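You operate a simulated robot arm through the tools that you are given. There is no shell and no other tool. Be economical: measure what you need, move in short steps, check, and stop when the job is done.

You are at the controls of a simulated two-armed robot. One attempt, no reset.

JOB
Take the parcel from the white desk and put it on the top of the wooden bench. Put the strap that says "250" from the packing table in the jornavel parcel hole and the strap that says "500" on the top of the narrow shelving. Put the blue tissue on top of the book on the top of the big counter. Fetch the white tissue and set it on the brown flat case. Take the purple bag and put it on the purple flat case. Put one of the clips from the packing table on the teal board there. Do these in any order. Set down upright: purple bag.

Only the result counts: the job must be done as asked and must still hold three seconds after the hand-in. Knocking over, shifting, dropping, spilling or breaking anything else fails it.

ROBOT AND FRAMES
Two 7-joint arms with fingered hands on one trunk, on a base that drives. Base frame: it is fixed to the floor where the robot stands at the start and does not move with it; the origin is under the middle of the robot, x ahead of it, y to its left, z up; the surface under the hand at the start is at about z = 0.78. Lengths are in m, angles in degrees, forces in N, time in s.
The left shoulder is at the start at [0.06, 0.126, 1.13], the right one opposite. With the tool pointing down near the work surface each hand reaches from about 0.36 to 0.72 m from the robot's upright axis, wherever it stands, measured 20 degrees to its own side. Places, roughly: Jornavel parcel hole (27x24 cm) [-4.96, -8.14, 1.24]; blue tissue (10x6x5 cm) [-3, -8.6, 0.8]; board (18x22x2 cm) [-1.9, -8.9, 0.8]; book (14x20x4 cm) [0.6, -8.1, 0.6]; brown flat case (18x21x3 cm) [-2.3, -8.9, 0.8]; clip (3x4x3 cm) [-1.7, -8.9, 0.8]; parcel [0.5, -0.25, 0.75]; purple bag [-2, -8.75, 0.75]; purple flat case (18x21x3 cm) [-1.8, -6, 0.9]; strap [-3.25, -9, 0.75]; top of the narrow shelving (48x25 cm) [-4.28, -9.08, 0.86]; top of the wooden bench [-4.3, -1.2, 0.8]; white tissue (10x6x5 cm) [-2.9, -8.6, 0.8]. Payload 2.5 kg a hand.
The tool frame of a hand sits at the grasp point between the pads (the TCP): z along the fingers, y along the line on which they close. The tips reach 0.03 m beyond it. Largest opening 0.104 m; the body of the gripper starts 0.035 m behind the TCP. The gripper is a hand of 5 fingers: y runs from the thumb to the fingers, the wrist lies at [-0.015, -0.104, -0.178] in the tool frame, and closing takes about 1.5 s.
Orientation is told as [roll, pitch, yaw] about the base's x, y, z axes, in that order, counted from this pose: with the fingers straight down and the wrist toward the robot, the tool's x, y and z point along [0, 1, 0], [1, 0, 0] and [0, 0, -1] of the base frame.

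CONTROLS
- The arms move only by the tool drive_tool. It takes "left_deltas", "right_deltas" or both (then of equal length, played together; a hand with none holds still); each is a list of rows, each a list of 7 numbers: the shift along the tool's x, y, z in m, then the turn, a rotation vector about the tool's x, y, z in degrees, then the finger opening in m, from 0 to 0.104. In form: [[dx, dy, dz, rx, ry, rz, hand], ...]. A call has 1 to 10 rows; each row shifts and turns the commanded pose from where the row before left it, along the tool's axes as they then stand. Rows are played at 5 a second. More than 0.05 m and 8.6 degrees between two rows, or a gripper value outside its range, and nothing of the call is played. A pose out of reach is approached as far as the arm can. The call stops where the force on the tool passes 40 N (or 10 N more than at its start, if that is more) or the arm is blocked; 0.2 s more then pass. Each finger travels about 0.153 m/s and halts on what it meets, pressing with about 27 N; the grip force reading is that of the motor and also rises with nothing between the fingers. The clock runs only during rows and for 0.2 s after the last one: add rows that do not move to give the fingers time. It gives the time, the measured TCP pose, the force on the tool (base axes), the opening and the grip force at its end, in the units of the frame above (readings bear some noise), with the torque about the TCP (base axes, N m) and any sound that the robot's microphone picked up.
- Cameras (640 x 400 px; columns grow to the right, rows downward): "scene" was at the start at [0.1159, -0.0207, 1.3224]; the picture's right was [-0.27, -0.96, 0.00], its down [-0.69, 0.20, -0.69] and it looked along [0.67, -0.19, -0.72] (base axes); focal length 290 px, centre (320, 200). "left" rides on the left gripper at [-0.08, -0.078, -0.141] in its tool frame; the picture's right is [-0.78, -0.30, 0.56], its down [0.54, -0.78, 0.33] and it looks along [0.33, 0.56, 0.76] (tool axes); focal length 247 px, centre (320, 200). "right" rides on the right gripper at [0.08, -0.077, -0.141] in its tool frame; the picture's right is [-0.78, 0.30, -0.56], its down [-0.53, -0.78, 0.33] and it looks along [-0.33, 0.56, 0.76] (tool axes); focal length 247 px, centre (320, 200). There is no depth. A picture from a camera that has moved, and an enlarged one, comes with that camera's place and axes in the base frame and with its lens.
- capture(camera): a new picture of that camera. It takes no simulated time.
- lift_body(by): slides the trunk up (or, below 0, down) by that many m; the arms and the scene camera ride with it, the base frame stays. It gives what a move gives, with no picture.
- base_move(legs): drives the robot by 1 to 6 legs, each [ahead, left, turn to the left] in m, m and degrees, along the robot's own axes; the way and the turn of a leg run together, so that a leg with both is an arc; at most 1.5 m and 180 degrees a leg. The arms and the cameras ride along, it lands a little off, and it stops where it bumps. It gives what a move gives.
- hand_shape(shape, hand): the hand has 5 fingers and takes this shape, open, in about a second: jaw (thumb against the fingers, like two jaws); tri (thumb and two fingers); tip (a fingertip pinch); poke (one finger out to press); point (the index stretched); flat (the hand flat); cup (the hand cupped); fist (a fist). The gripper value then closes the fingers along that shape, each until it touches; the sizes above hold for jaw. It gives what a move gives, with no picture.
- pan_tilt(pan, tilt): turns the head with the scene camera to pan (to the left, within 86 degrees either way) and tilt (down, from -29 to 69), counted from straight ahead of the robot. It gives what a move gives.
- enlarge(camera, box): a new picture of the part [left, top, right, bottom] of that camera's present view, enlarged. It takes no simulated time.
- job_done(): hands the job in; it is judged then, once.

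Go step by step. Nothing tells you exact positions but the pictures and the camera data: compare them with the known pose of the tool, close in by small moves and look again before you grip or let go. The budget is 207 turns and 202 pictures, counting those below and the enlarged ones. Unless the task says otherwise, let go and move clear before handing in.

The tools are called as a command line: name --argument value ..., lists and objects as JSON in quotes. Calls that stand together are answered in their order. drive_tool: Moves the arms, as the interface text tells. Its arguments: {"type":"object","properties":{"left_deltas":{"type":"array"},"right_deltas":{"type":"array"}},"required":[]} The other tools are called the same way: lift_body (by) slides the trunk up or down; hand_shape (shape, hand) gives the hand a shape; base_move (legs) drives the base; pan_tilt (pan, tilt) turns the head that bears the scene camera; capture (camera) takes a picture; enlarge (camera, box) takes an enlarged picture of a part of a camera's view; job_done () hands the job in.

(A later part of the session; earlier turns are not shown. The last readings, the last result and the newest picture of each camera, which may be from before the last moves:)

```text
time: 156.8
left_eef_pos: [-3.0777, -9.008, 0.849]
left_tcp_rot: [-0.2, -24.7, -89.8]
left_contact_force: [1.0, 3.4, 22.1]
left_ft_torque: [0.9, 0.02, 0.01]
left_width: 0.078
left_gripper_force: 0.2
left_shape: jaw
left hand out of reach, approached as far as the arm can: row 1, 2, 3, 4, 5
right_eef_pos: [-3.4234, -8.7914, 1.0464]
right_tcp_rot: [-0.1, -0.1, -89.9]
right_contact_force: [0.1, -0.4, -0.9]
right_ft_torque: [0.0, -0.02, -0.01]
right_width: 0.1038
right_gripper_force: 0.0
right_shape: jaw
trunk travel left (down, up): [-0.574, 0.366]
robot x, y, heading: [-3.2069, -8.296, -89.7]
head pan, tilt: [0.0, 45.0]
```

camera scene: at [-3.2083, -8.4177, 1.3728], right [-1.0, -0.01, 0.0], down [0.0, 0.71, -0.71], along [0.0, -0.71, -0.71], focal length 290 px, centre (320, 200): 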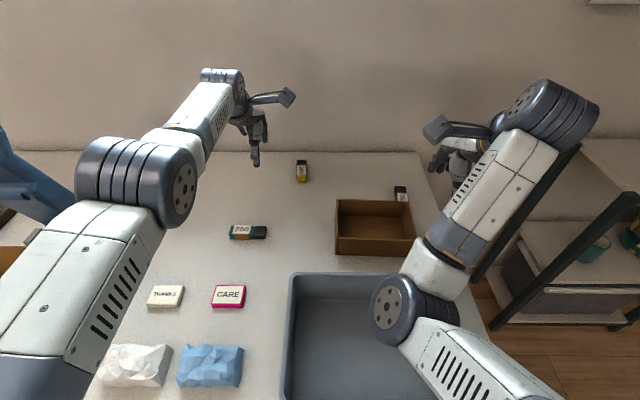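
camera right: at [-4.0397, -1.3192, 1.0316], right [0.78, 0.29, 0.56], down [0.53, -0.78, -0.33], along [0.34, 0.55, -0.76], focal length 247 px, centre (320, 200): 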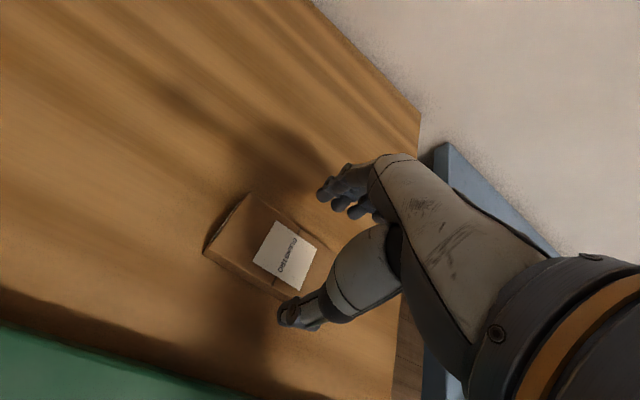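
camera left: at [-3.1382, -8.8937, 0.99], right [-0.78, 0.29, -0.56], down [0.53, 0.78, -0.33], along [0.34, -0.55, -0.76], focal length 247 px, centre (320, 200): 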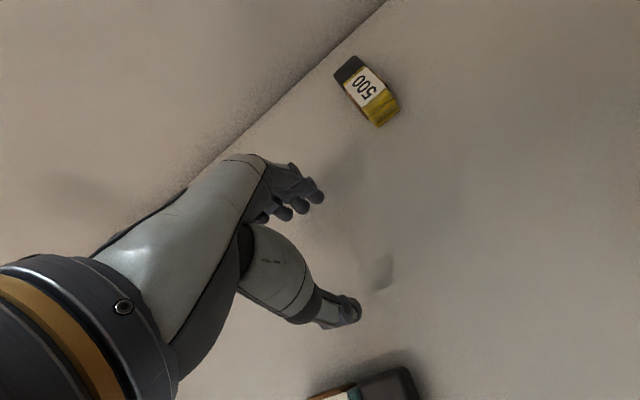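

Upward force: something touches. I look at once.

capture --camera "scene"

capture --camera "left"

```text
148 pictures are left
camera scene: at [-3.2087, -8.4146, 1.3736], right [-1.0, -0.01, 0.0], down [0.0, 0.71, -0.71], along [0.0, -0.71, -0.71], focal length 290 px, centre (320, 200)
```

scene: 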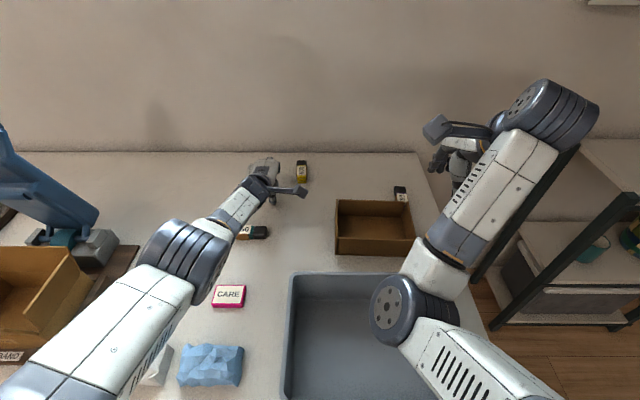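

```text
147 pictures are left
camera left: at [-3.1588, -8.8802, 0.9441], right [-0.78, 0.03, -0.63], down [0.53, 0.57, -0.63], along [0.34, -0.82, -0.46], focal length 247 px, centre (320, 200)
```

left: 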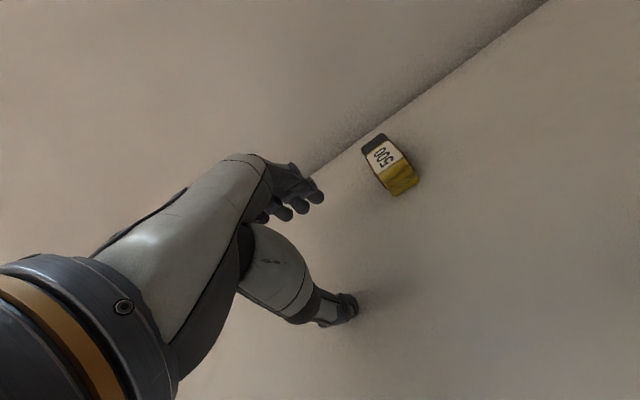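

The tabletop is about z=0.80, so the straps are nearer (250 ≈ [-3.03, -8.87], 500 ≈ [-3.155, -9.11]) and the thumb was touching it. I lift the hand up and back off.

drive_tool --left_deltas '[[0, 0.018, -0.041, 0, 0, 0, 0.08], [0, 0.018, -0.041, 0, 0, 0, 0.08], [0, 0.018, -0.041, 0, 0, 0, 0.08], [0, 0.018, -0.041, 0, 0, 0, 0.08], [0, 0.018, -0.041, 0, 0, 0, 0.08], [0, 0.018, -0.041, 0, 0, 0, 0.08]]'

```text
time: 158.2
left_eef_pos: [-3.0822, -9.0527, 1.1]
left_tcp_rot: [-0.1, -24.1, -89.7]
left_contact_force: [-0.2, 0.2, 0.8]
left_ft_torque: [-0.01, 0.0, 0.03]
left_width: 0.0797
left_gripper_force: 0.2
left_shape: jaw
left hand out of reach, approached as far as the arm can: row 1, 2, 3, 4, 5
right_eef_pos: [-3.4231, -8.7932, 1.0448]
right_tcp_rot: [-0.2, 0.1, -90.0]
right_contact_force: [0.1, 0.0, 1.2]
right_ft_torque: [0.04, -0.01, -0.01]
right_width: 0.1037
right_gripper_force: 0.1
right_shape: jaw
trunk travel left (down, up): [-0.574, 0.366]
robot x, y, heading: [-3.2078, -8.2971, -89.4]
head pan, tilt: [0.0, 45.0]
```

Row 6 was within reach again. Now pull straight back.

drive_tool --left_deltas '[[0, -0.037, -0.0163, 0, 0, 0, 0.08], [0, -0.037, -0.0163, 0, 0, 0, 0.08], [0, -0.037, -0.0163, 0, 0, 0, 0.08], [0, -0.037, -0.0163, 0, 0, 0, 0.08]]'

```text
time: 159.2
left_eef_pos: [-3.0833, -9.051, 1.1011]
left_tcp_rot: [0.0, -24.0, -89.6]
left_contact_force: [-0.5, 0.6, -0.1]
left_ft_torque: [0.02, -0.02, 0.01]
left_width: 0.0799
left_gripper_force: 0.1
left_shape: jaw
left hand out of reach, approached as far as the arm can: row 1, 2, 3, 4
right_eef_pos: [-3.4238, -8.793, 1.0447]
right_tcp_rot: [-0.1, 0.1, -89.9]
right_contact_force: [0.8, -0.8, 0.4]
right_ft_torque: [0.02, -0.02, -0.02]
right_width: 0.1039
right_gripper_force: 0.0
right_shape: jaw
trunk travel left (down, up): [-0.574, 0.366]
robot x, y, heading: [-3.2084, -8.2965, -89.8]
head pan, tilt: [0.0, 45.0]
```

The elbow is locked straight; sideways motion should flex it. I try moving inward (right) while pulling back.

drive_tool --left_deltas '[[-0.03, -0.02, -0.02, 0, 0, 0, 0.08], [-0.03, -0.02, -0.02, 0, 0, 0, 0.08], [-0.03, -0.02, -0.02, 0, 0, 0, 0.08]]'

```text
time: 160.0
left_eef_pos: [-3.1841, -9.0283, 1.1377]
left_tcp_rot: [-0.1, -24.0, -89.7]
left_contact_force: [0.7, 0.2, -0.1]
left_ft_torque: [0.0, 0.0, -0.04]
left_width: 0.0798
left_gripper_force: 0.0
left_shape: jaw
left hand out of reach, approached as far as the arm can: row 1, 2, 3
right_eef_pos: [-3.4235, -8.7924, 1.0443]
right_tcp_rot: [-0.1, 0.1, -89.9]
right_contact_force: [-0.2, 0.8, -0.1]
right_ft_torque: [-0.01, 0.02, -0.02]
right_width: 0.1039
right_gripper_force: 0.0
right_shape: jaw
trunk travel left (down, up): [-0.574, 0.366]
robot x, y, heading: [-3.2072, -8.2995, -89.7]
head pan, tilt: [0.0, 45.0]
```

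Now try down-and-back together, the direction the elbow folds in.

drive_tool --left_deltas '[[0.03, -0.03, 0.012, 0, 0, 0, 0.08], [0.03, -0.03, 0.012, 0, 0, 0, 0.08], [0.03, -0.03, 0.012, 0, 0, 0, 0.08], [0.03, -0.03, 0.012, 0, 0, 0, 0.08]]'

capture --camera "scene"

```text
time: 161.0
left_eef_pos: [-3.0857, -9.0533, 1.0522]
left_tcp_rot: [-0.1, -24.0, -89.7]
left_contact_force: [0.4, -0.2, 0.1]
left_ft_torque: [0.02, 0.02, 0.0]
left_width: 0.08
left_gripper_force: 0.1
left_shape: jaw
left hand out of reach, approached as far as the arm can: row 1, 2, 3, 4
right_eef_pos: [-3.4228, -8.7939, 1.0448]
right_tcp_rot: [0.0, 0.2, -89.9]
right_contact_force: [-0.2, -0.3, 0.4]
right_ft_torque: [0.01, 0.0, -0.01]
right_width: 0.1042
right_gripper_force: 0.1
right_shape: jaw
trunk travel left (down, up): [-0.574, 0.366]
robot x, y, heading: [-3.2064, -8.2973, -89.7]
head pan, tilt: [0.0, 45.0]
```

```text
146 pictures are left
camera scene: at [-3.208, -8.4177, 1.3728], right [-1.0, -0.01, 0.0], down [0.0, 0.71, -0.71], along [0.0, -0.71, -0.71], focal length 290 px, centre (320, 200)
```

scene: 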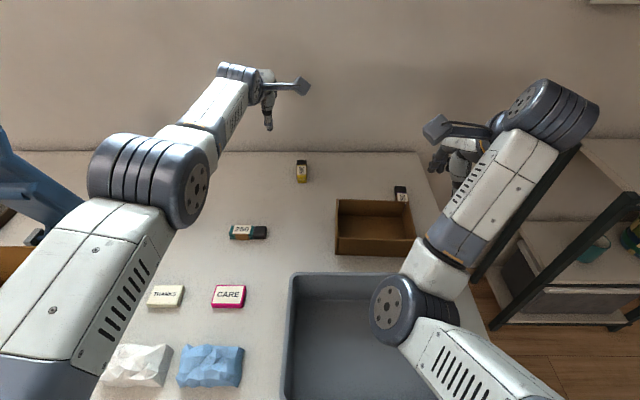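

drive_tool --left_deltas '[[0, -0.018, -0.046, 0, 0, 0, 0.08], [0, -0.018, -0.046, 0, 0, 0, 0.08], [0, -0.018, -0.046, 0, 0, 0, 0.08], [0, -0.018, -0.046, 0, 0, 0, 0.08], [0, -0.018, -0.046, 0, 0, 0, 0.08], [0, -0.018, -0.046, 0, 0, 0, 0.08]]'

```text
time: 162.4
left_eef_pos: [-3.1057, -8.9913, 1.2999]
left_tcp_rot: [0.0, -24.0, -89.7]
left_contact_force: [0.0, 0.4, -0.6]
left_ft_torque: [0.01, -0.02, 0.0]
left_width: 0.0797
left_gripper_force: 0.0
left_shape: jaw
left hand out of reach, approached as far as the arm can: row 1, 2, 3, 4, 5, 6
right_eef_pos: [-3.423, -8.7945, 1.0452]
right_tcp_rot: [-0.1, 0.2, -89.9]
right_contact_force: [-0.3, 0.9, 0.7]
right_ft_torque: [-0.03, -0.04, -0.01]
right_width: 0.1038
right_gripper_force: 0.1
right_shape: jaw
trunk travel left (down, up): [-0.574, 0.366]
robot x, y, heading: [-3.2075, -8.2974, -89.7]
head pan, tilt: [0.0, 45.0]
```

Still locked. A hand rotation also recruits the elbow; the opposite tilt (fingers back to vertical) with pulling back may fold it.

drive_tool --left_deltas '[[0, -0.045, -0.02, 8, 0, 0, 0.08], [0, -0.045, -0.02, 8, 0, 0, 0.08], [0, -0.045, -0.02, 8, 0, 0, 0.08], [0, -0.045, 0, 0, 0, 0, 0.08], [0, -0.045, 0, 0, 0, 0, 0.08]]'

```text
time: 163.6
left_eef_pos: [-3.116, -8.8255, 1.3783]
left_tcp_rot: [-0.1, 0.1, -89.7]
left_contact_force: [-0.3, 0.2, -0.4]
left_ft_torque: [-0.02, -0.01, -0.01]
left_width: 0.0802
left_gripper_force: 0.0
left_shape: jaw
left hand out of reach, approached as far as the arm can: row 1, 2, 4, 5
right_eef_pos: [-3.4226, -8.7941, 1.0444]
right_tcp_rot: [-0.2, 0.1, -89.9]
right_contact_force: [0.3, 0.4, -0.1]
right_ft_torque: [0.02, 0.01, 0.0]
right_width: 0.1039
right_gripper_force: 0.0
right_shape: jaw
trunk travel left (down, up): [-0.574, 0.366]
robot x, y, heading: [-3.21, -8.2998, -89.6]
head pan, tilt: [0.0, 45.0]
```

Row 3 was accepted. I continue the same way a bit.

drive_tool --left_deltas '[[0, -0.03, 0.02, 8, 0, 0, 0.08], [0, -0.03, 0.02, 8, 0, 0, 0.08], [0, -0.03, 0.02, 8, 0, 0, 0.08], [0, -0.03, 0.03, 0, 0, 0, 0.08], [0, -0.03, 0.03, 0, 0, 0, 0.08]]'

```text
time: 164.8
left_eef_pos: [-3.1193, -8.7759, 1.3529]
left_tcp_rot: [-0.1, 15.9, -89.7]
left_contact_force: [0.0, -0.3, 0.0]
left_ft_torque: [-0.03, 0.02, -0.02]
left_width: 0.0801
left_gripper_force: 0.0
left_shape: jaw
left hand out of reach, approached as far as the arm can: row 1, 2, 3, 4, 5
right_eef_pos: [-3.4226, -8.7931, 1.0449]
right_tcp_rot: [-0.2, 0.2, -90.0]
right_contact_force: [-0.2, 0.5, 0.0]
right_ft_torque: [0.03, 0.0, 0.0]
right_width: 0.104
right_gripper_force: 0.1
right_shape: jaw
trunk travel left (down, up): [-0.574, 0.366]
robot x, y, heading: [-3.206, -8.2944, -89.5]
head pan, tilt: [0.0, 45.0]
```

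pan_tilt --pan 35 --tilt 15

capture --camera "scene"

```text
time: 165.8
left_eef_pos: [-3.1194, -8.7765, 1.3534]
left_tcp_rot: [-0.1, 15.7, -89.7]
left_contact_force: [-0.1, -0.5, 0.0]
left_ft_torque: [-0.01, 0.0, 0.02]
left_width: 0.0801
left_gripper_force: 0.1
left_shape: jaw
right_eef_pos: [-3.4238, -8.7938, 1.0445]
right_tcp_rot: [-0.2, 0.1, -89.9]
right_contact_force: [-0.1, 0.3, 0.5]
right_ft_torque: [-0.02, 0.01, -0.02]
right_width: 0.1039
right_gripper_force: 0.1
right_shape: jaw
trunk travel left (down, up): [-0.574, 0.366]
robot x, y, heading: [-3.2113, -8.2995, -89.6]
head pan, tilt: [35.0, 15.0]
```

```text
145 pictures are left
camera scene: at [-3.1548, -8.4125, 1.4196], right [-0.82, -0.58, 0.0], down [-0.15, 0.21, -0.97], along [0.56, -0.79, -0.26], focal length 290 px, centre (320, 200)
```

scene: 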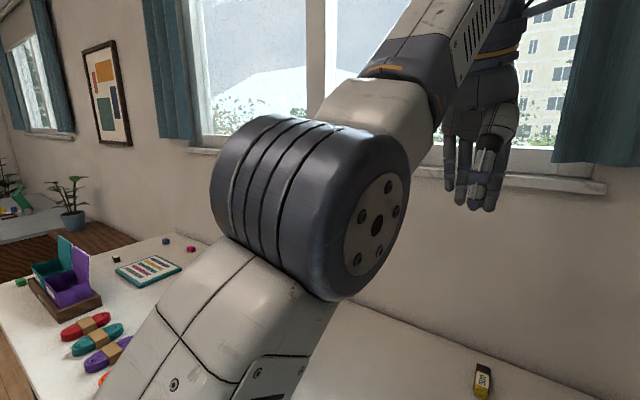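

The arm looks straight. I try yaw turns with an inward pull, to recruit other joints.

drive_tool --left_deltas '[[0, -0.02, 0.03, 0, 0, 8, 0.08], [0, -0.02, 0.03, 0, 0, 8, 0.08], [0, -0.02, 0.03, 0, 0, 8, 0.08], [0, -0.02, 0.03, 0, 0, 8, 0.08], [0, -0.02, 0.03, 0, 0, 8, 0.08]]'

```text
time: 167.0
left_eef_pos: [-3.1202, -8.7696, 1.3499]
left_tcp_rot: [-9.3, 12.3, -126.5]
left_contact_force: [0.1, -0.1, 0.0]
left_ft_torque: [0.0, -0.02, -0.01]
left_width: 0.0797
left_gripper_force: 0.0
left_shape: jaw
left hand out of reach, approached as far as the arm can: row 1, 2, 3, 4, 5
right_eef_pos: [-3.4237, -8.7929, 1.0446]
right_tcp_rot: [-0.1, 0.1, -89.9]
right_contact_force: [0.3, 0.3, 0.0]
right_ft_torque: [-0.01, 0.0, -0.01]
right_width: 0.1036
right_gripper_force: 0.0
right_shape: jaw
trunk travel left (down, up): [-0.574, 0.366]
robot x, y, heading: [-3.21, -8.2954, -89.9]
head pan, tilt: [35.0, 15.0]
```

The elbow angle changes steeply near straight, so centimetre steps inward may exceed a per-row joint limit. I undo the yaw, then use millimetre steps.

drive_tool --left_deltas '[[0, 0, 0, 0, 0, -8, 0.08], [0, 0, 0, 0, 0, -8, 0.08], [0, 0, 0, 0, 0, -8, 0.08], [0, 0, 0, 0, 0, -8, 0.08], [0, 0, 0, 0, 0, -5, 0.08]]'

drive_tool --left_deltas '[[0, -0.0005, 0.0009, 0, 0, 0, 0.08], [0, -0.0005, 0.0009, 0, 0, 0, 0.08], [0, -0.001, 0.0018, 0, 0, 0, 0.08], [0, -0.001, 0.0018, 0, 0, 0, 0.08], [0, -0.0015, 0.0026, 0, 0, 0, 0.08], [0, -0.002, 0.0035, 0, 0, 0, 0.08], [0, -0.0025, 0.0045, 0, 0, 0, 0.08], [0, -0.003, 0.005, 0, 0, 0, 0.08], [0, -0.004, 0.007, 0, 0, 0, 0.08], [0, -0.005, 0.009, 0, 0, 0, 0.08]]'

```text
time: 168.2
left_eef_pos: [-3.1219, -8.774, 1.3587]
left_tcp_rot: [0.2, 14.9, -88.2]
left_contact_force: [-0.5, 0.0, -0.6]
left_ft_torque: [0.03, 0.01, -0.01]
left_width: 0.0801
left_gripper_force: 0.0
left_shape: jaw
left hand out of reach, approached as far as the arm can: row 1, 3
right_eef_pos: [-3.4229, -8.7934, 1.0445]
right_tcp_rot: [-0.1, 0.1, -89.9]
right_contact_force: [0.1, -0.2, 0.1]
right_ft_torque: [-0.01, 0.01, 0.0]
right_width: 0.104
right_gripper_force: 0.1
right_shape: jaw
trunk travel left (down, up): [-0.574, 0.366]
robot x, y, heading: [-3.2026, -8.297, -89.4]
head pan, tilt: [35.0, 15.0]
```

```text
time: 170.4
left_eef_pos: [-3.1223, -8.7749, 1.3567]
left_tcp_rot: [0.2, 15.5, -88.3]
left_contact_force: [0.0, -1.3, 0.4]
left_ft_torque: [0.0, 0.0, 0.02]
left_width: 0.0799
left_gripper_force: 0.2
left_shape: jaw
left hand out of reach, approached as far as the arm can: row 3, 5, 6, 7, 8, 9, 10
right_eef_pos: [-3.4219, -8.7941, 1.0443]
right_tcp_rot: [0.0, 0.1, -90.0]
right_contact_force: [-0.2, 0.1, 0.1]
right_ft_torque: [0.01, 0.03, 0.01]
right_width: 0.1037
right_gripper_force: 0.0
right_shape: jaw
trunk travel left (down, up): [-0.574, 0.366]
robot x, y, heading: [-3.2097, -8.298, -89.7]
head pan, tilt: [35.0, 15.0]
```

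The wrist itself is near a limit here. I go back to fingers-down at a middle height and repeat tiny inward steps there.

drive_tool --left_deltas '[[0, 0.02, 0.02, -7.5, 0, 0, 0.08], [0, 0.02, 0.02, -8, 0, 0, 0.08], [0, 0.035, 0.035, 0, 0, 0, 0.08], [0, 0.03, 0.04, 0, 0, 0, 0.08], [0, 0.03, 0.04, 0, 0, 0, 0.08], [0, 0.02, 0.045, 0, 0, 0, 0.08], [0, 0.01, 0.045, 0, 0, 0, 0.08], [0, 0, 0.045, 0, 0, 0, 0.08]]'

drive_tool --left_deltas '[[0, -0.001, 0, 0, 0, 0, 0.08], [0, -0.001, 0, 0, 0, 0, 0.08], [0, -0.001, 0, 0, 0, 0, 0.08], [0, -0.001, 0, 0, 0, 0, 0.08], [0, -0.002, 0, 0, 0, 0, 0.08], [0, -0.003, 0, 0, 0, 0, 0.08], [0, -0.004, 0, 0, 0, 0, 0.08], [0, -0.006, 0, 0, 0, 0, 0.08], [0, -0.01, 0, 0, 0, 0, 0.08], [0, -0.015, 0, 0, 0, 0, 0.08]]'

```text
time: 172.2
left_eef_pos: [-3.1158, -8.9292, 1.0583]
left_tcp_rot: [0.2, -0.1, -88.4]
left_contact_force: [-0.1, 0.5, 0.1]
left_ft_torque: [0.01, 0.02, 0.01]
left_width: 0.08
left_gripper_force: 0.1
left_shape: jaw
left hand out of reach, approached as far as the arm can: row 1
right_eef_pos: [-3.4228, -8.7936, 1.0439]
right_tcp_rot: [-0.1, 0.0, -89.9]
right_contact_force: [-0.7, 0.4, 0.2]
right_ft_torque: [0.03, 0.02, -0.01]
right_width: 0.1041
right_gripper_force: 0.1
right_shape: jaw
trunk travel left (down, up): [-0.574, 0.366]
robot x, y, heading: [-3.2053, -8.2987, -89.7]
head pan, tilt: [35.0, 15.0]
```

```text
time: 174.4
left_eef_pos: [-3.1183, -8.884, 1.0602]
left_tcp_rot: [0.1, -0.1, -88.3]
left_contact_force: [-0.5, -0.4, -0.3]
left_ft_torque: [0.01, -0.01, 0.0]
left_width: 0.08
left_gripper_force: 0.1
left_shape: jaw
right_eef_pos: [-3.4222, -8.7931, 1.0443]
right_tcp_rot: [-0.1, 0.1, -89.9]
right_contact_force: [0.8, -0.1, 0.0]
right_ft_torque: [0.02, 0.0, 0.03]
right_width: 0.1038
right_gripper_force: 0.2
right_shape: jaw
trunk travel left (down, up): [-0.574, 0.366]
robot x, y, heading: [-3.2042, -8.2986, -89.8]
head pan, tilt: [35.0, 15.0]
```

Unlocked. I'll stay away from full stretch from now on. Now over the 250 strap.

drive_tool --left_deltas '[[0.044, -0.008, 0, 0, 0, 0, 0.08], [0.044, -0.008, 0, 0, 0, 0.8, 0.08], [0, 0, 0.045, 0, 0, 0.8, 0.08], [0, 0, 0.045, 0, 0, 0, 0.08], [0, 0, 0.04, 0, 0, 0, 0.08]]'

capture --camera "left"

pan_tilt --pan 10 --tilt 45

capture --camera "scene"

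```text
time: 175.6
left_eef_pos: [-3.0317, -8.8658, 0.9279]
left_tcp_rot: [0.1, -0.1, -89.8]
left_contact_force: [0.1, -0.4, 0.2]
left_ft_torque: [-0.03, 0.03, -0.04]
left_width: 0.0798
left_gripper_force: 0.0
left_shape: jaw
right_eef_pos: [-3.4223, -8.7941, 1.044]
right_tcp_rot: [-0.1, 0.1, -89.8]
right_contact_force: [-0.5, -0.2, 0.4]
right_ft_torque: [-0.01, -0.02, 0.06]
right_width: 0.1038
right_gripper_force: 0.0
right_shape: jaw
trunk travel left (down, up): [-0.574, 0.366]
robot x, y, heading: [-3.2069, -8.299, -89.7]
head pan, tilt: [35.0, 15.0]
```

```text
144 pictures are left
camera left: at [-3.1124, -8.7894, 1.0694], right [-0.77, 0.29, -0.56], down [0.54, 0.78, -0.33], along [0.34, -0.56, -0.76], focal length 247 px, centre (320, 200)
```

left: 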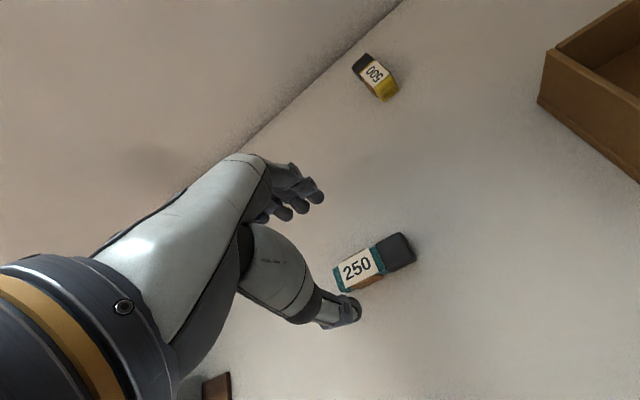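

```text
time: 176.5
left_eef_pos: [-3.0294, -8.8652, 0.9288]
left_tcp_rot: [0.2, -0.2, -89.9]
left_contact_force: [-0.2, 0.2, 0.7]
left_ft_torque: [-0.01, -0.03, 0.02]
left_width: 0.08
left_gripper_force: 0.1
left_shape: jaw
right_eef_pos: [-3.4229, -8.794, 1.0441]
right_tcp_rot: [-0.1, 0.1, -89.8]
right_contact_force: [0.1, -0.4, -0.1]
right_ft_torque: [-0.02, -0.01, 0.0]
right_width: 0.1042
right_gripper_force: 0.1
right_shape: jaw
trunk travel left (down, up): [-0.574, 0.366]
robot x, y, heading: [-3.207, -8.2973, -89.9]
head pan, tilt: [10.0, 45.0]
```

```text
143 pictures are left
camera scene: at [-3.1941, -8.4163, 1.3729], right [-0.98, -0.18, 0.0], down [-0.13, 0.69, -0.71], along [0.13, -0.7, -0.71], focal length 290 px, centre (320, 200)
```

scene: 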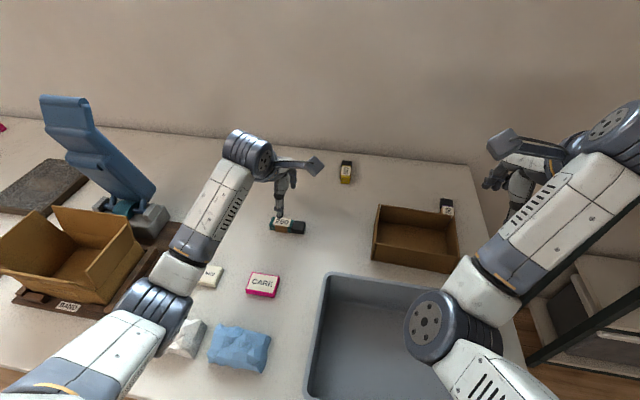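

The hand is centred over the 250 strap. I descend and grip.

drive_tool --left_deltas '[[0, 0.002, 0.045, 0, 0, 0, 0.08], [0, 0, 0.035, 0, 0, 0, 0.08], [0, 0, 0.012, 0, 0, 0, 0.08], [0, 0, 0, 0, 0, 0, 0.04], [0, 0, 0, 0, 0, 0, 0.01], [0, 0, 0, 0, 0, 0, 0.01], [0, 0, 0, 0, 0, 0, 0.01], [0, 0, 0, 0, 0, 0, 0.01]]'

capture --camera "left"

```text
time: 178.3
left_eef_pos: [-3.0312, -8.869, 0.8371]
left_tcp_rot: [0.2, -0.1, -89.8]
left_contact_force: [0.4, 0.3, 0.2]
left_ft_torque: [-0.02, -0.01, 0.01]
left_width: 0.0266
left_gripper_force: 27.4
left_shape: jaw
right_eef_pos: [-3.4238, -8.7947, 1.044]
right_tcp_rot: [-0.1, 0.1, -89.9]
right_contact_force: [-0.2, 0.0, -0.1]
right_ft_torque: [0.0, -0.01, 0.02]
right_width: 0.1036
right_gripper_force: 0.0
right_shape: jaw
trunk travel left (down, up): [-0.574, 0.366]
robot x, y, heading: [-3.2066, -8.2998, -89.5]
head pan, tilt: [10.0, 45.0]
```

```text
142 pictures are left
camera left: at [-3.1119, -8.7932, 0.9775], right [-0.78, 0.29, -0.56], down [0.53, 0.78, -0.33], along [0.34, -0.56, -0.76], focal length 247 px, centre (320, 200)
```

left: 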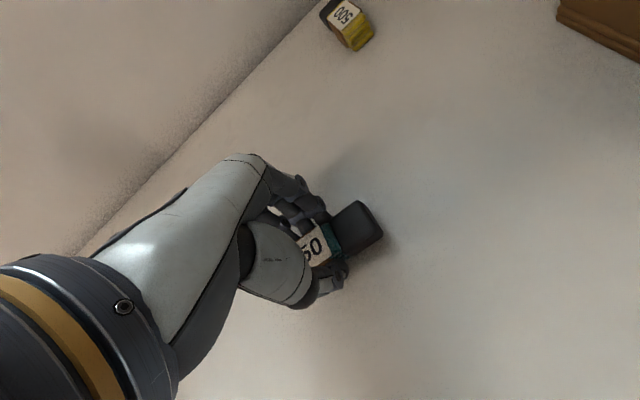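

I have the 250 strap. I lift it and draw that arm in.

drive_tool --left_deltas '[[0, 0, -0.045, 0, 0, 0, 0.01], [0, 0, -0.045, 0, 0, 0, 0.01], [0, 0, -0.045, 0, 0, 0, 0.01], [0, 0, -0.045, 0, 0, 0, 0.01], [0, -0.03, -0.03, 0, 0, 0, 0.01], [0, -0.03, -0.03, 0, 0, 0, 0.01], [0, -0.04, 0, 0, 0, 0, 0.01]]'

capture --camera "left"

capture --camera "scene"

```text
time: 179.9
left_eef_pos: [-3.0312, -8.769, 1.0787]
left_tcp_rot: [0.2, 0.0, -89.9]
left_contact_force: [0.3, 0.0, -0.7]
left_ft_torque: [0.0, 0.0, -0.02]
left_width: 0.0264
left_gripper_force: 27.7
left_shape: jaw
right_eef_pos: [-3.4211, -8.7924, 1.0437]
right_tcp_rot: [-0.1, 0.1, -89.8]
right_contact_force: [0.1, -0.3, 0.3]
right_ft_torque: [-0.02, 0.01, 0.0]
right_width: 0.1038
right_gripper_force: 0.0
right_shape: jaw
trunk travel left (down, up): [-0.574, 0.366]
robot x, y, heading: [-3.209, -8.2972, -89.4]
head pan, tilt: [10.0, 45.0]
```

```text
141 pictures are left
camera left: at [-3.1133, -8.6927, 1.2205], right [-0.77, 0.29, -0.56], down [0.53, 0.78, -0.33], along [0.34, -0.56, -0.76], focal length 247 px, centre (320, 200)
```

left: 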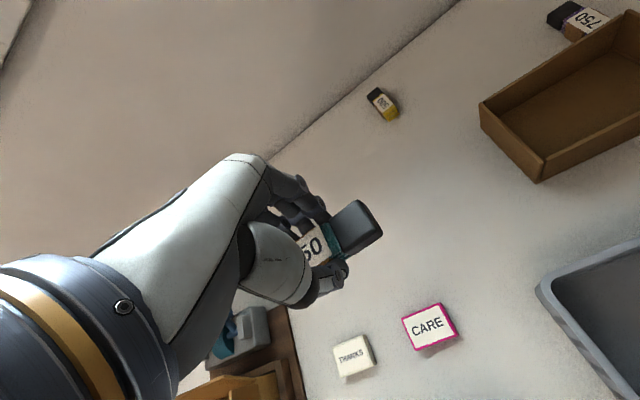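

```text
140 pictures are left
camera scene: at [-3.194, -8.4159, 1.3729], right [-0.98, -0.18, 0.0], down [-0.13, 0.7, -0.71], along [0.13, -0.7, -0.71], focal length 290 px, centre (320, 200)
```

scene: 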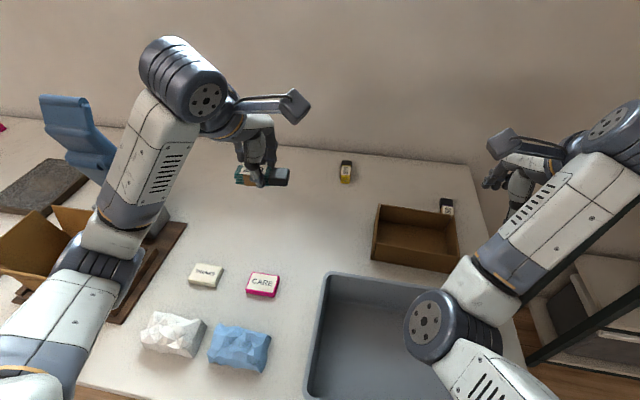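

Next the 500 strap: I shift the base left so it lies ahead of the right shoulder, and get as close as possible to the edge.

base_move --legs '[[0, 0.17, 0], [0.04, 0, 0]]'

pan_tilt --pan -5 --tilt 45

capture --camera "scene"

capture --camera "right"

```text
time: 181.9
left_eef_pos: [-2.8626, -8.8081, 1.0784]
left_tcp_rot: [0.3, -0.1, -90.0]
left_contact_force: [-0.1, 0.5, -0.4]
left_ft_torque: [-0.02, -0.01, -0.02]
left_width: 0.0265
left_gripper_force: 26.9
left_shape: jaw
right_eef_pos: [-3.2536, -8.8331, 1.0447]
right_tcp_rot: [-0.2, 0.1, -89.9]
right_contact_force: [-0.3, 0.5, -0.3]
right_ft_torque: [0.03, 0.04, 0.0]
right_width: 0.1039
right_gripper_force: 0.0
right_shape: jaw
trunk travel left (down, up): [-0.574, 0.366]
robot x, y, heading: [-3.0349, -8.3387, -89.7]
head pan, tilt: [10.0, 45.0]
```

```text
time: 182.6
left_eef_pos: [-2.8616, -8.8094, 1.0796]
left_tcp_rot: [0.2, -0.1, -90.1]
left_contact_force: [-0.5, 0.0, -0.6]
left_ft_torque: [0.0, 0.01, 0.0]
left_width: 0.0263
left_gripper_force: 27.4
left_shape: jaw
right_eef_pos: [-3.2525, -8.8324, 1.0443]
right_tcp_rot: [-0.1, 0.0, -89.8]
right_contact_force: [-0.1, 0.1, -0.4]
right_ft_torque: [0.01, 0.01, 0.04]
right_width: 0.1038
right_gripper_force: 0.1
right_shape: jaw
trunk travel left (down, up): [-0.574, 0.366]
robot x, y, heading: [-3.0364, -8.3372, -89.9]
head pan, tilt: [-5.0, 45.0]
```

```text
139 pictures are left
camera scene: at [-3.045, -8.4567, 1.3728], right [-1.0, 0.08, 0.0], down [0.06, 0.7, -0.71], along [-0.06, -0.7, -0.71], focal length 290 px, centre (320, 200)
```

scene: 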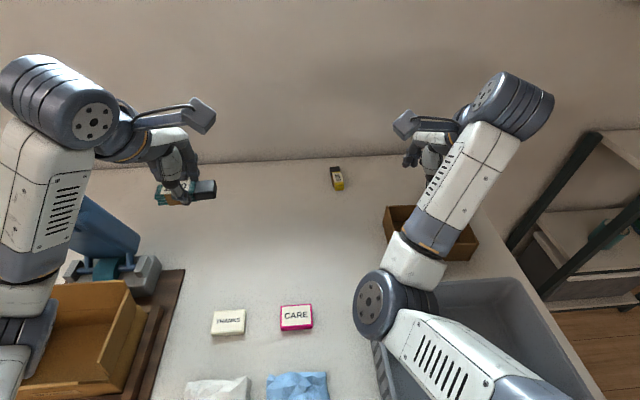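

```text
138 pictures are left
camera right: at [-3.1732, -8.7564, 1.1864], right [-0.77, -0.3, 0.56], down [-0.54, 0.78, -0.33], along [-0.34, -0.55, -0.76], focal length 247 px, centre (320, 200)
```

right: 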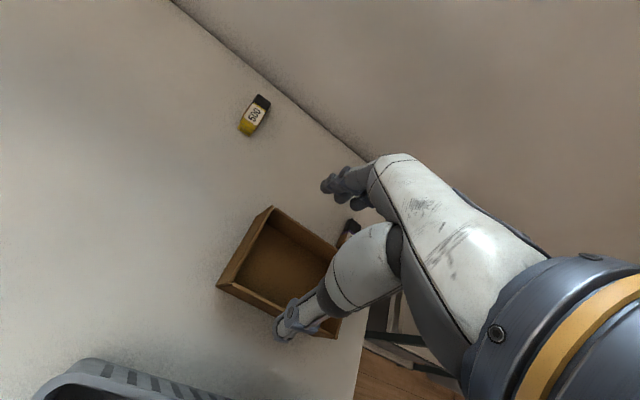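

The 500 strap is ~0.77 m from my axis—too far for a straight grasp, so I plan to draw it nearer with one finger. I set the point shape and look at it.

hand_shape --hand "right" --shape "point"

capture --camera "right"

enlarge --camera "scene" --box '[360, 60, 560, 260]'

```text
time: 183.5
left_eef_pos: [-2.8617, -8.81, 1.0797]
left_tcp_rot: [0.2, -0.2, -89.9]
left_contact_force: [0.3, -0.1, -1.1]
left_ft_torque: [-0.03, 0.02, 0.02]
left_width: 0.0264
left_gripper_force: 27.3
left_shape: jaw
right_eef_pos: [-3.2535, -8.8341, 1.0456]
right_tcp_rot: [-0.1, 0.2, -89.9]
right_contact_force: [0.2, -0.2, 0.1]
right_ft_torque: [0.02, -0.02, 0.0]
right_width: 0.0959
right_gripper_force: 0.1
right_shape: point
trunk travel left (down, up): [-0.574, 0.366]
robot x, y, heading: [-3.0321, -8.3355, -90.0]
head pan, tilt: [-5.0, 45.0]
```

```text
137 pictures are left
camera right: at [-3.1732, -8.7563, 1.1865], right [-0.77, -0.3, 0.56], down [-0.54, 0.78, -0.33], along [-0.34, -0.55, -0.76], focal length 247 px, centre (320, 200)
```

right: 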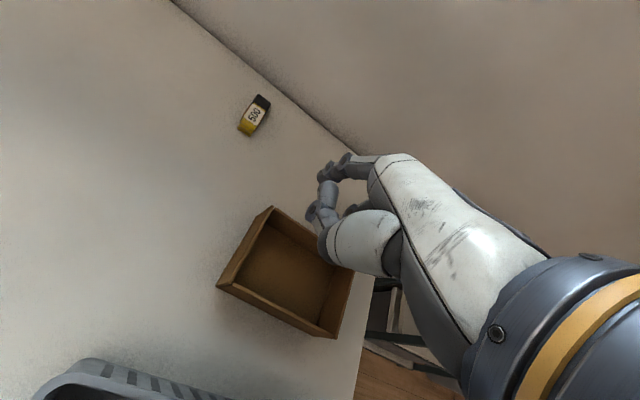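

```text
2.00 times, centred on (460, 160) of scene
camera zoom: at [-3.0451, -8.4567, 1.3728], right [-1.0, 0.08, 0.0], down [0.06, 0.7, -0.71], along [-0.06, -0.7, -0.71], focal length 580 px, centre (40, 280)
```

zoom: 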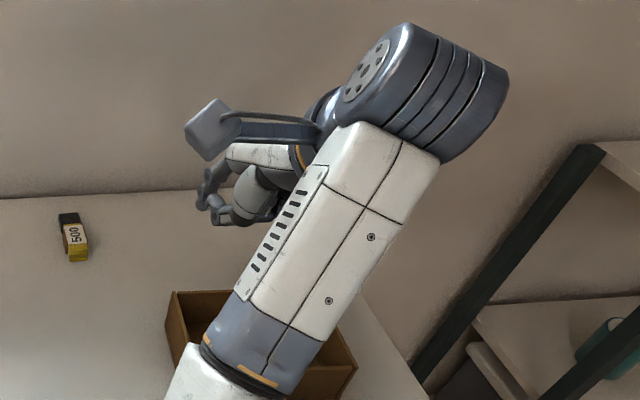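

hand_shape --hand "right" --shape "poke"

capture --camera "right"

hand_shape --hand "right" --shape "flat"

capture --camera "right"

capture --camera "scene"

```text
time: 184.4
left_eef_pos: [-2.862, -8.8078, 1.0792]
left_tcp_rot: [0.2, -0.2, -89.9]
left_contact_force: [0.5, 0.0, 0.5]
left_ft_torque: [0.0, 0.01, 0.06]
left_width: 0.0261
left_gripper_force: 27.2
left_shape: jaw
right_eef_pos: [-3.2531, -8.8329, 1.0439]
right_tcp_rot: [-0.2, 0.1, -89.9]
right_contact_force: [0.7, -0.4, -0.9]
right_ft_torque: [0.02, 0.01, -0.01]
right_width: 0.0
right_gripper_force: 0.0
right_shape: poke
trunk travel left (down, up): [-0.574, 0.366]
robot x, y, heading: [-3.0308, -8.3377, -89.9]
head pan, tilt: [-5.0, 45.0]
```

```text
135 pictures are left
camera right: at [-3.1732, -8.7563, 1.1865], right [-0.77, -0.3, 0.56], down [-0.54, 0.78, -0.33], along [-0.34, -0.55, -0.76], focal length 247 px, centre (320, 200)
```

right: 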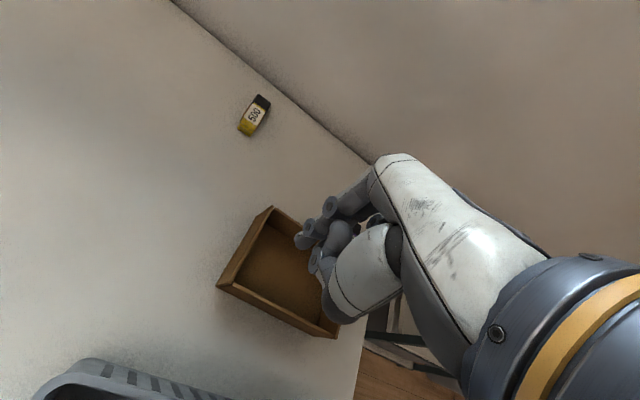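

```text
time: 185.3
left_eef_pos: [-2.8627, -8.8087, 1.08]
left_tcp_rot: [0.1, 0.0, -90.0]
left_contact_force: [-0.6, 0.5, -0.3]
left_ft_torque: [0.0, -0.01, -0.01]
left_width: 0.0261
left_gripper_force: 27.1
left_shape: jaw
right_eef_pos: [-3.2538, -8.8345, 1.0448]
right_tcp_rot: [-0.1, 0.0, -90.0]
right_contact_force: [-0.3, -0.4, -0.4]
right_ft_torque: [-0.05, 0.0, -0.01]
right_width: 0.0001
right_gripper_force: 0.2
right_shape: flat
trunk travel left (down, up): [-0.574, 0.366]
robot x, y, heading: [-3.0381, -8.3377, -89.9]
head pan, tilt: [-5.0, 45.0]
```

```text
134 pictures are left
camera right: at [-3.1732, -8.7563, 1.1865], right [-0.77, -0.3, 0.56], down [-0.54, 0.78, -0.33], along [-0.34, -0.55, -0.76], focal length 247 px, centre (320, 200)
```

right: 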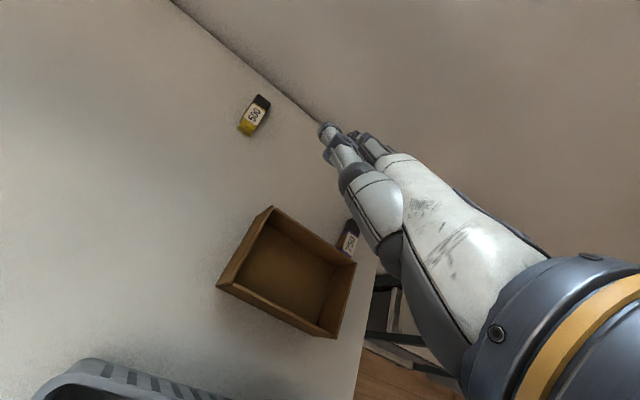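

```text
133 pictures are left
camera scene: at [-3.0451, -8.4567, 1.3728], right [-1.0, 0.08, 0.0], down [0.06, 0.7, -0.71], along [-0.06, -0.7, -0.71], focal length 290 px, centre (320, 200)
```

scene: 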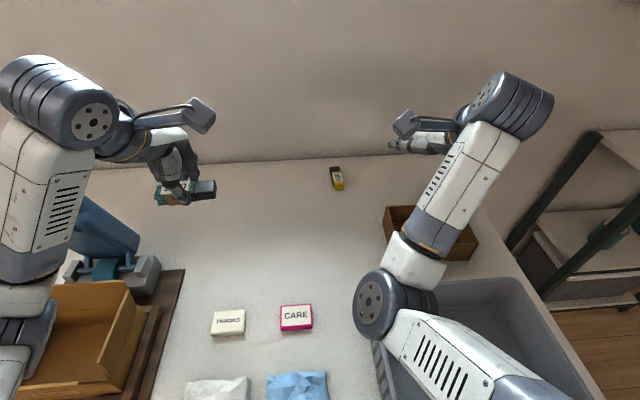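

The flat hand's fingertips reach about 15 cm ahead of the TCP and 5 cm below—ideal to press on the strap and draw it nearer. I bring it above the strap.

drive_tool --right_deltas '[[0.028, 0.02, 0, 0, 0, 0, 0], [0.028, 0.02, 0, 0, 0, 0, 0], [0.028, 0.02, 0, 0, 0, 0, 0], [0.028, 0.02, 0, 0, 0, 0, 0], [0, 0.02, 0, 0, 0, 0, 0], [0, 0.01, 0.04, 0, 0, 0, 0], [0, 0, 0.04, 0, 0, 0, 0], [0, 0, 0.04, 0, 0, 0, 0]]'

capture --camera "right"

capture --camera "scene"

```text
time: 187.1
left_eef_pos: [-2.8628, -8.8097, 1.0787]
left_tcp_rot: [0.1, -0.2, -90.1]
left_contact_force: [-0.5, -0.8, -1.4]
left_ft_torque: [0.02, -0.01, -0.03]
left_width: 0.0264
left_gripper_force: 27.2
left_shape: jaw
right_eef_pos: [-3.1424, -8.9437, 0.9243]
right_tcp_rot: [-0.1, -0.1, -89.9]
right_contact_force: [0.4, -0.6, -0.7]
right_ft_torque: [-0.01, 0.01, 0.01]
right_width: 0.0
right_gripper_force: 0.1
right_shape: flat
trunk travel left (down, up): [-0.574, 0.366]
robot x, y, heading: [-3.0391, -8.3381, -89.9]
head pan, tilt: [-5.0, 45.0]
```

```text
132 pictures are left
camera right: at [-3.0624, -8.867, 1.067], right [-0.77, -0.3, 0.56], down [-0.54, 0.78, -0.33], along [-0.33, -0.56, -0.76], focal length 247 px, centre (320, 200)
```

right: 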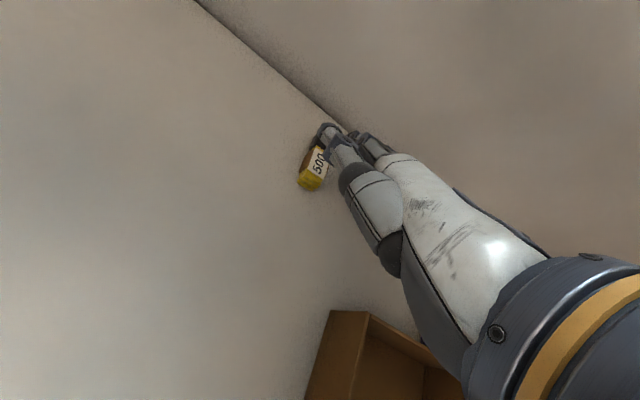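

```text
131 pictures are left
camera scene: at [-3.0452, -8.4568, 1.3729], right [-1.0, 0.08, 0.0], down [0.06, 0.7, -0.71], along [-0.06, -0.7, -0.71], focal length 290 px, centre (320, 200)
```

scene: 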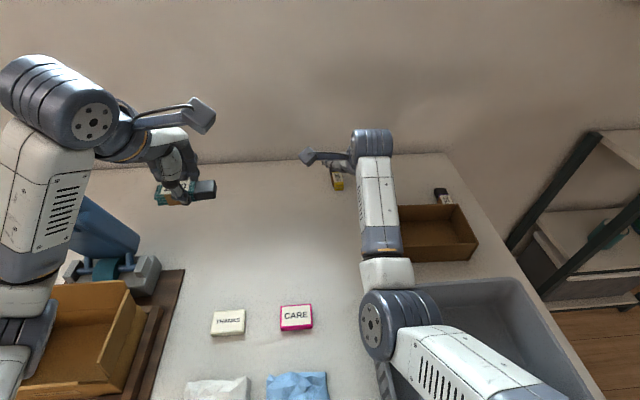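

Fingertips are over the strap. I lower gradually to touch.

drive_tool --right_deltas '[[0, 0, 0.015, 0, 0, 0, 0], [0, 0, 0.012, 0, 0, 0, 0], [0, 0, 0.008, 0, 0, 0, 0]]'

drive_tool --right_deltas '[[0, 0, 0.006, 0, 0, 0, 0]]'

capture --camera "right"

```text
time: 187.9
left_eef_pos: [-2.8616, -8.8089, 1.0786]
left_tcp_rot: [0.2, -0.2, -89.9]
left_contact_force: [-0.8, 1.3, -0.3]
left_ft_torque: [-0.02, 0.01, 0.03]
left_width: 0.0261
left_gripper_force: 27.3
left_shape: jaw
right_eef_pos: [-3.1414, -8.9433, 0.887]
right_tcp_rot: [-0.2, 0.1, -89.9]
right_contact_force: [0.4, 0.6, 0.0]
right_ft_torque: [-0.01, 0.01, 0.0]
right_width: 0.0001
right_gripper_force: 0.1
right_shape: flat
trunk travel left (down, up): [-0.574, 0.366]
robot x, y, heading: [-3.0375, -8.339, -89.8]
head pan, tilt: [-5.0, 45.0]
```

```text
time: 188.3
left_eef_pos: [-2.8621, -8.809, 1.0793]
left_tcp_rot: [0.2, -0.2, -90.0]
left_contact_force: [0.0, 0.9, -0.5]
left_ft_torque: [0.03, -0.01, -0.04]
left_width: 0.0262
left_gripper_force: 27.0
left_shape: jaw
right_eef_pos: [-3.1411, -8.9425, 0.8827]
right_tcp_rot: [-0.1, 0.1, -90.0]
right_contact_force: [-0.5, 0.0, 0.2]
right_ft_torque: [-0.02, -0.01, 0.03]
right_width: 0.0
right_gripper_force: 0.0
right_shape: flat
trunk travel left (down, up): [-0.574, 0.366]
robot x, y, heading: [-3.0331, -8.3345, -89.7]
head pan, tilt: [-5.0, 45.0]
```

```text
130 pictures are left
camera right: at [-3.0608, -8.8665, 1.0252], right [-0.77, -0.3, 0.56], down [-0.54, 0.78, -0.33], along [-0.34, -0.55, -0.76], focal length 247 px, centre (320, 200)
```

right: 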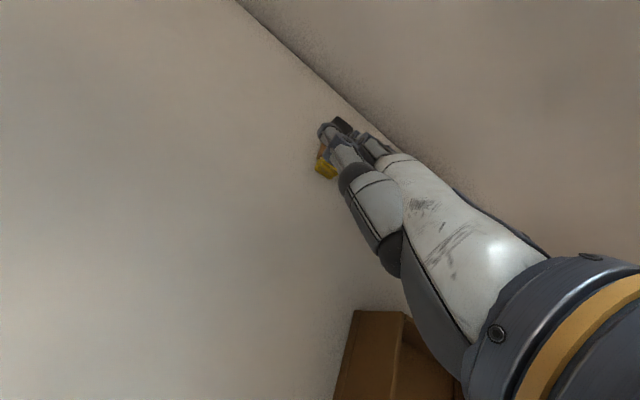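

drive_tool --right_deltas '[[0, 0, 0.006, 0, 0, 0, 0]]'

drive_tool --right_deltas '[[0, 0, 0.006, 0, 0, 0, 0]]'

enlarge --camera "right" --box '[260, 80, 420, 220]'

enlarge --camera "scene" --box '[280, 110, 420, 220]'

```text
time: 188.7
left_eef_pos: [-2.863, -8.8084, 1.0796]
left_tcp_rot: [0.1, -0.1, -90.0]
left_contact_force: [0.8, -0.7, -0.2]
left_ft_torque: [0.02, 0.0, 0.0]
left_width: 0.0262
left_gripper_force: 26.7
left_shape: jaw
right_eef_pos: [-3.1404, -8.9419, 0.877]
right_tcp_rot: [-0.1, 0.1, -90.0]
right_contact_force: [0.1, -0.1, 0.7]
right_ft_torque: [0.0, -0.02, 0.01]
right_width: 0.0
right_gripper_force: 0.0
right_shape: flat
trunk travel left (down, up): [-0.574, 0.366]
robot x, y, heading: [-3.0349, -8.3344, -89.9]
head pan, tilt: [-5.0, 45.0]
```

```text
time: 189.1
left_eef_pos: [-2.8617, -8.8091, 1.0792]
left_tcp_rot: [0.1, -0.1, -90.0]
left_contact_force: [0.9, -0.4, -1.1]
left_ft_torque: [-0.01, 0.04, -0.01]
left_width: 0.0263
left_gripper_force: 27.2
left_shape: jaw
right_eef_pos: [-3.1416, -8.9436, 0.8717]
right_tcp_rot: [-0.2, 0.0, -89.9]
right_contact_force: [-0.5, -0.4, 0.5]
right_ft_torque: [0.03, -0.01, 0.0]
right_width: 0.0001
right_gripper_force: 0.1
right_shape: flat
trunk travel left (down, up): [-0.574, 0.366]
robot x, y, heading: [-3.0355, -8.3364, -90.0]
head pan, tilt: [-5.0, 45.0]
```

```text
2.86 times, centred on (340, 150) of right
camera zoom: at [-3.0607, -8.8663, 1.0135], right [-0.77, -0.3, 0.56], down [-0.54, 0.78, -0.33], along [-0.34, -0.55, -0.76], focal length 706 px, centre (263, 343)
```

zoom: 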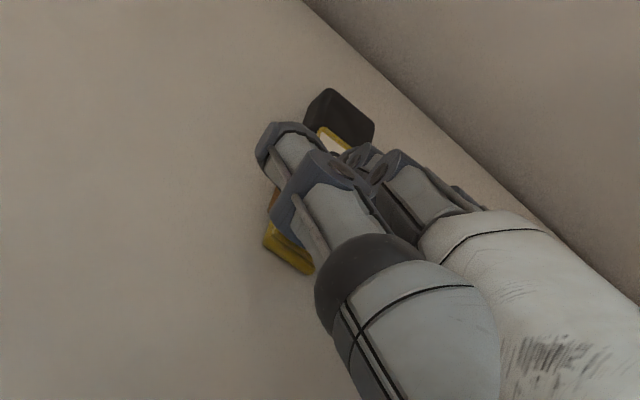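

```text
3.64 times, centred on (350, 165) of scene
camera zoom: at [-3.0451, -8.4567, 1.3728], right [-1.0, 0.08, 0.0], down [0.06, 0.7, -0.71], along [-0.06, -0.7, -0.71], focal length 1055 px, centre (211, 327)
```

zoom: 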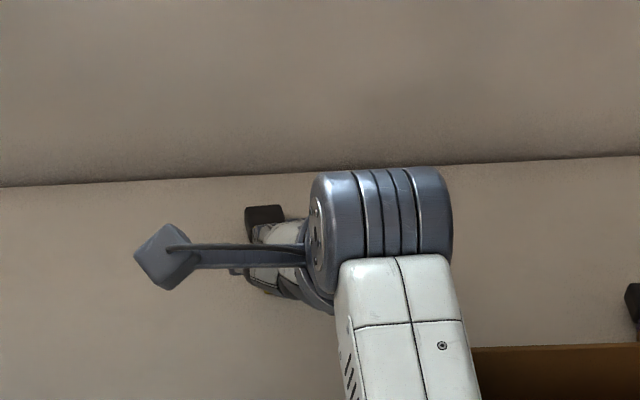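

drive_tool --right_deltas '[[0, 0, 0.006, 0, 0, 0, 0]]'

drive_tool --right_deltas '[[0, 0, 0.005, 0, 0, 0, 0]]'

drive_tool --right_deltas '[[0, 0, 0.005, 0, 0, 0, 0]]'

enlarge --camera "right" --box '[260, 80, 420, 220]'

```text
time: 189.5
left_eef_pos: [-2.8617, -8.8085, 1.0784]
left_tcp_rot: [0.2, -0.1, -90.0]
left_contact_force: [-0.6, 0.0, -0.7]
left_ft_torque: [-0.01, -0.02, 0.0]
left_width: 0.0265
left_gripper_force: 27.5
left_shape: jaw
right_eef_pos: [-3.1408, -8.9433, 0.8653]
right_tcp_rot: [-0.1, 0.1, -89.9]
right_contact_force: [-0.2, -0.5, -0.1]
right_ft_torque: [-0.04, 0.03, 0.01]
right_width: 0.0
right_gripper_force: 0.0
right_shape: flat
trunk travel left (down, up): [-0.574, 0.366]
robot x, y, heading: [-3.0388, -8.3389, -89.9]
head pan, tilt: [-5.0, 45.0]
```

```text
time: 189.9
left_eef_pos: [-2.8617, -8.8085, 1.0789]
left_tcp_rot: [0.1, -0.1, -89.9]
left_contact_force: [0.4, 0.0, -0.3]
left_ft_torque: [0.02, -0.03, 0.01]
left_width: 0.0262
left_gripper_force: 26.7
left_shape: jaw
right_eef_pos: [-3.1408, -8.9434, 0.8593]
right_tcp_rot: [-0.1, 0.1, -89.9]
right_contact_force: [0.9, 0.4, 0.3]
right_ft_torque: [0.01, 0.03, 0.0]
right_width: 0.0
right_gripper_force: 0.2
right_shape: flat
trunk travel left (down, up): [-0.574, 0.366]
robot x, y, heading: [-3.0382, -8.3353, -89.7]
head pan, tilt: [-5.0, 45.0]
```

```text
time: 190.3
left_eef_pos: [-2.8631, -8.8084, 1.0791]
left_tcp_rot: [0.2, -0.1, -90.0]
left_contact_force: [0.1, 0.6, -0.8]
left_ft_torque: [0.0, 0.02, 0.0]
left_width: 0.0264
left_gripper_force: 26.9
left_shape: jaw
right_eef_pos: [-3.141, -8.9424, 0.8552]
right_tcp_rot: [-0.2, 0.1, -89.9]
right_contact_force: [-0.1, 0.6, 1.1]
right_ft_torque: [0.02, -0.02, 0.01]
right_width: 0.0
right_gripper_force: 0.1
right_shape: flat
trunk travel left (down, up): [-0.574, 0.366]
robot x, y, heading: [-3.0383, -8.3351, -89.7]
head pan, tilt: [-5.0, 45.0]
```

```text
2.86 times, centred on (340, 150) of right
camera zoom: at [-3.0609, -8.8664, 0.997], right [-0.77, -0.3, 0.56], down [-0.54, 0.78, -0.33], along [-0.33, -0.55, -0.76], focal length 706 px, centre (263, 343)
```

zoom: 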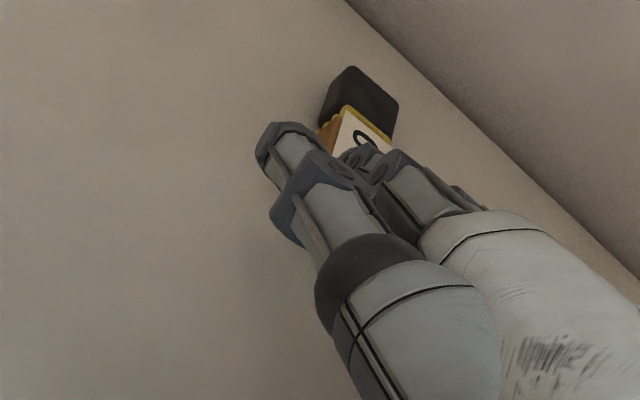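

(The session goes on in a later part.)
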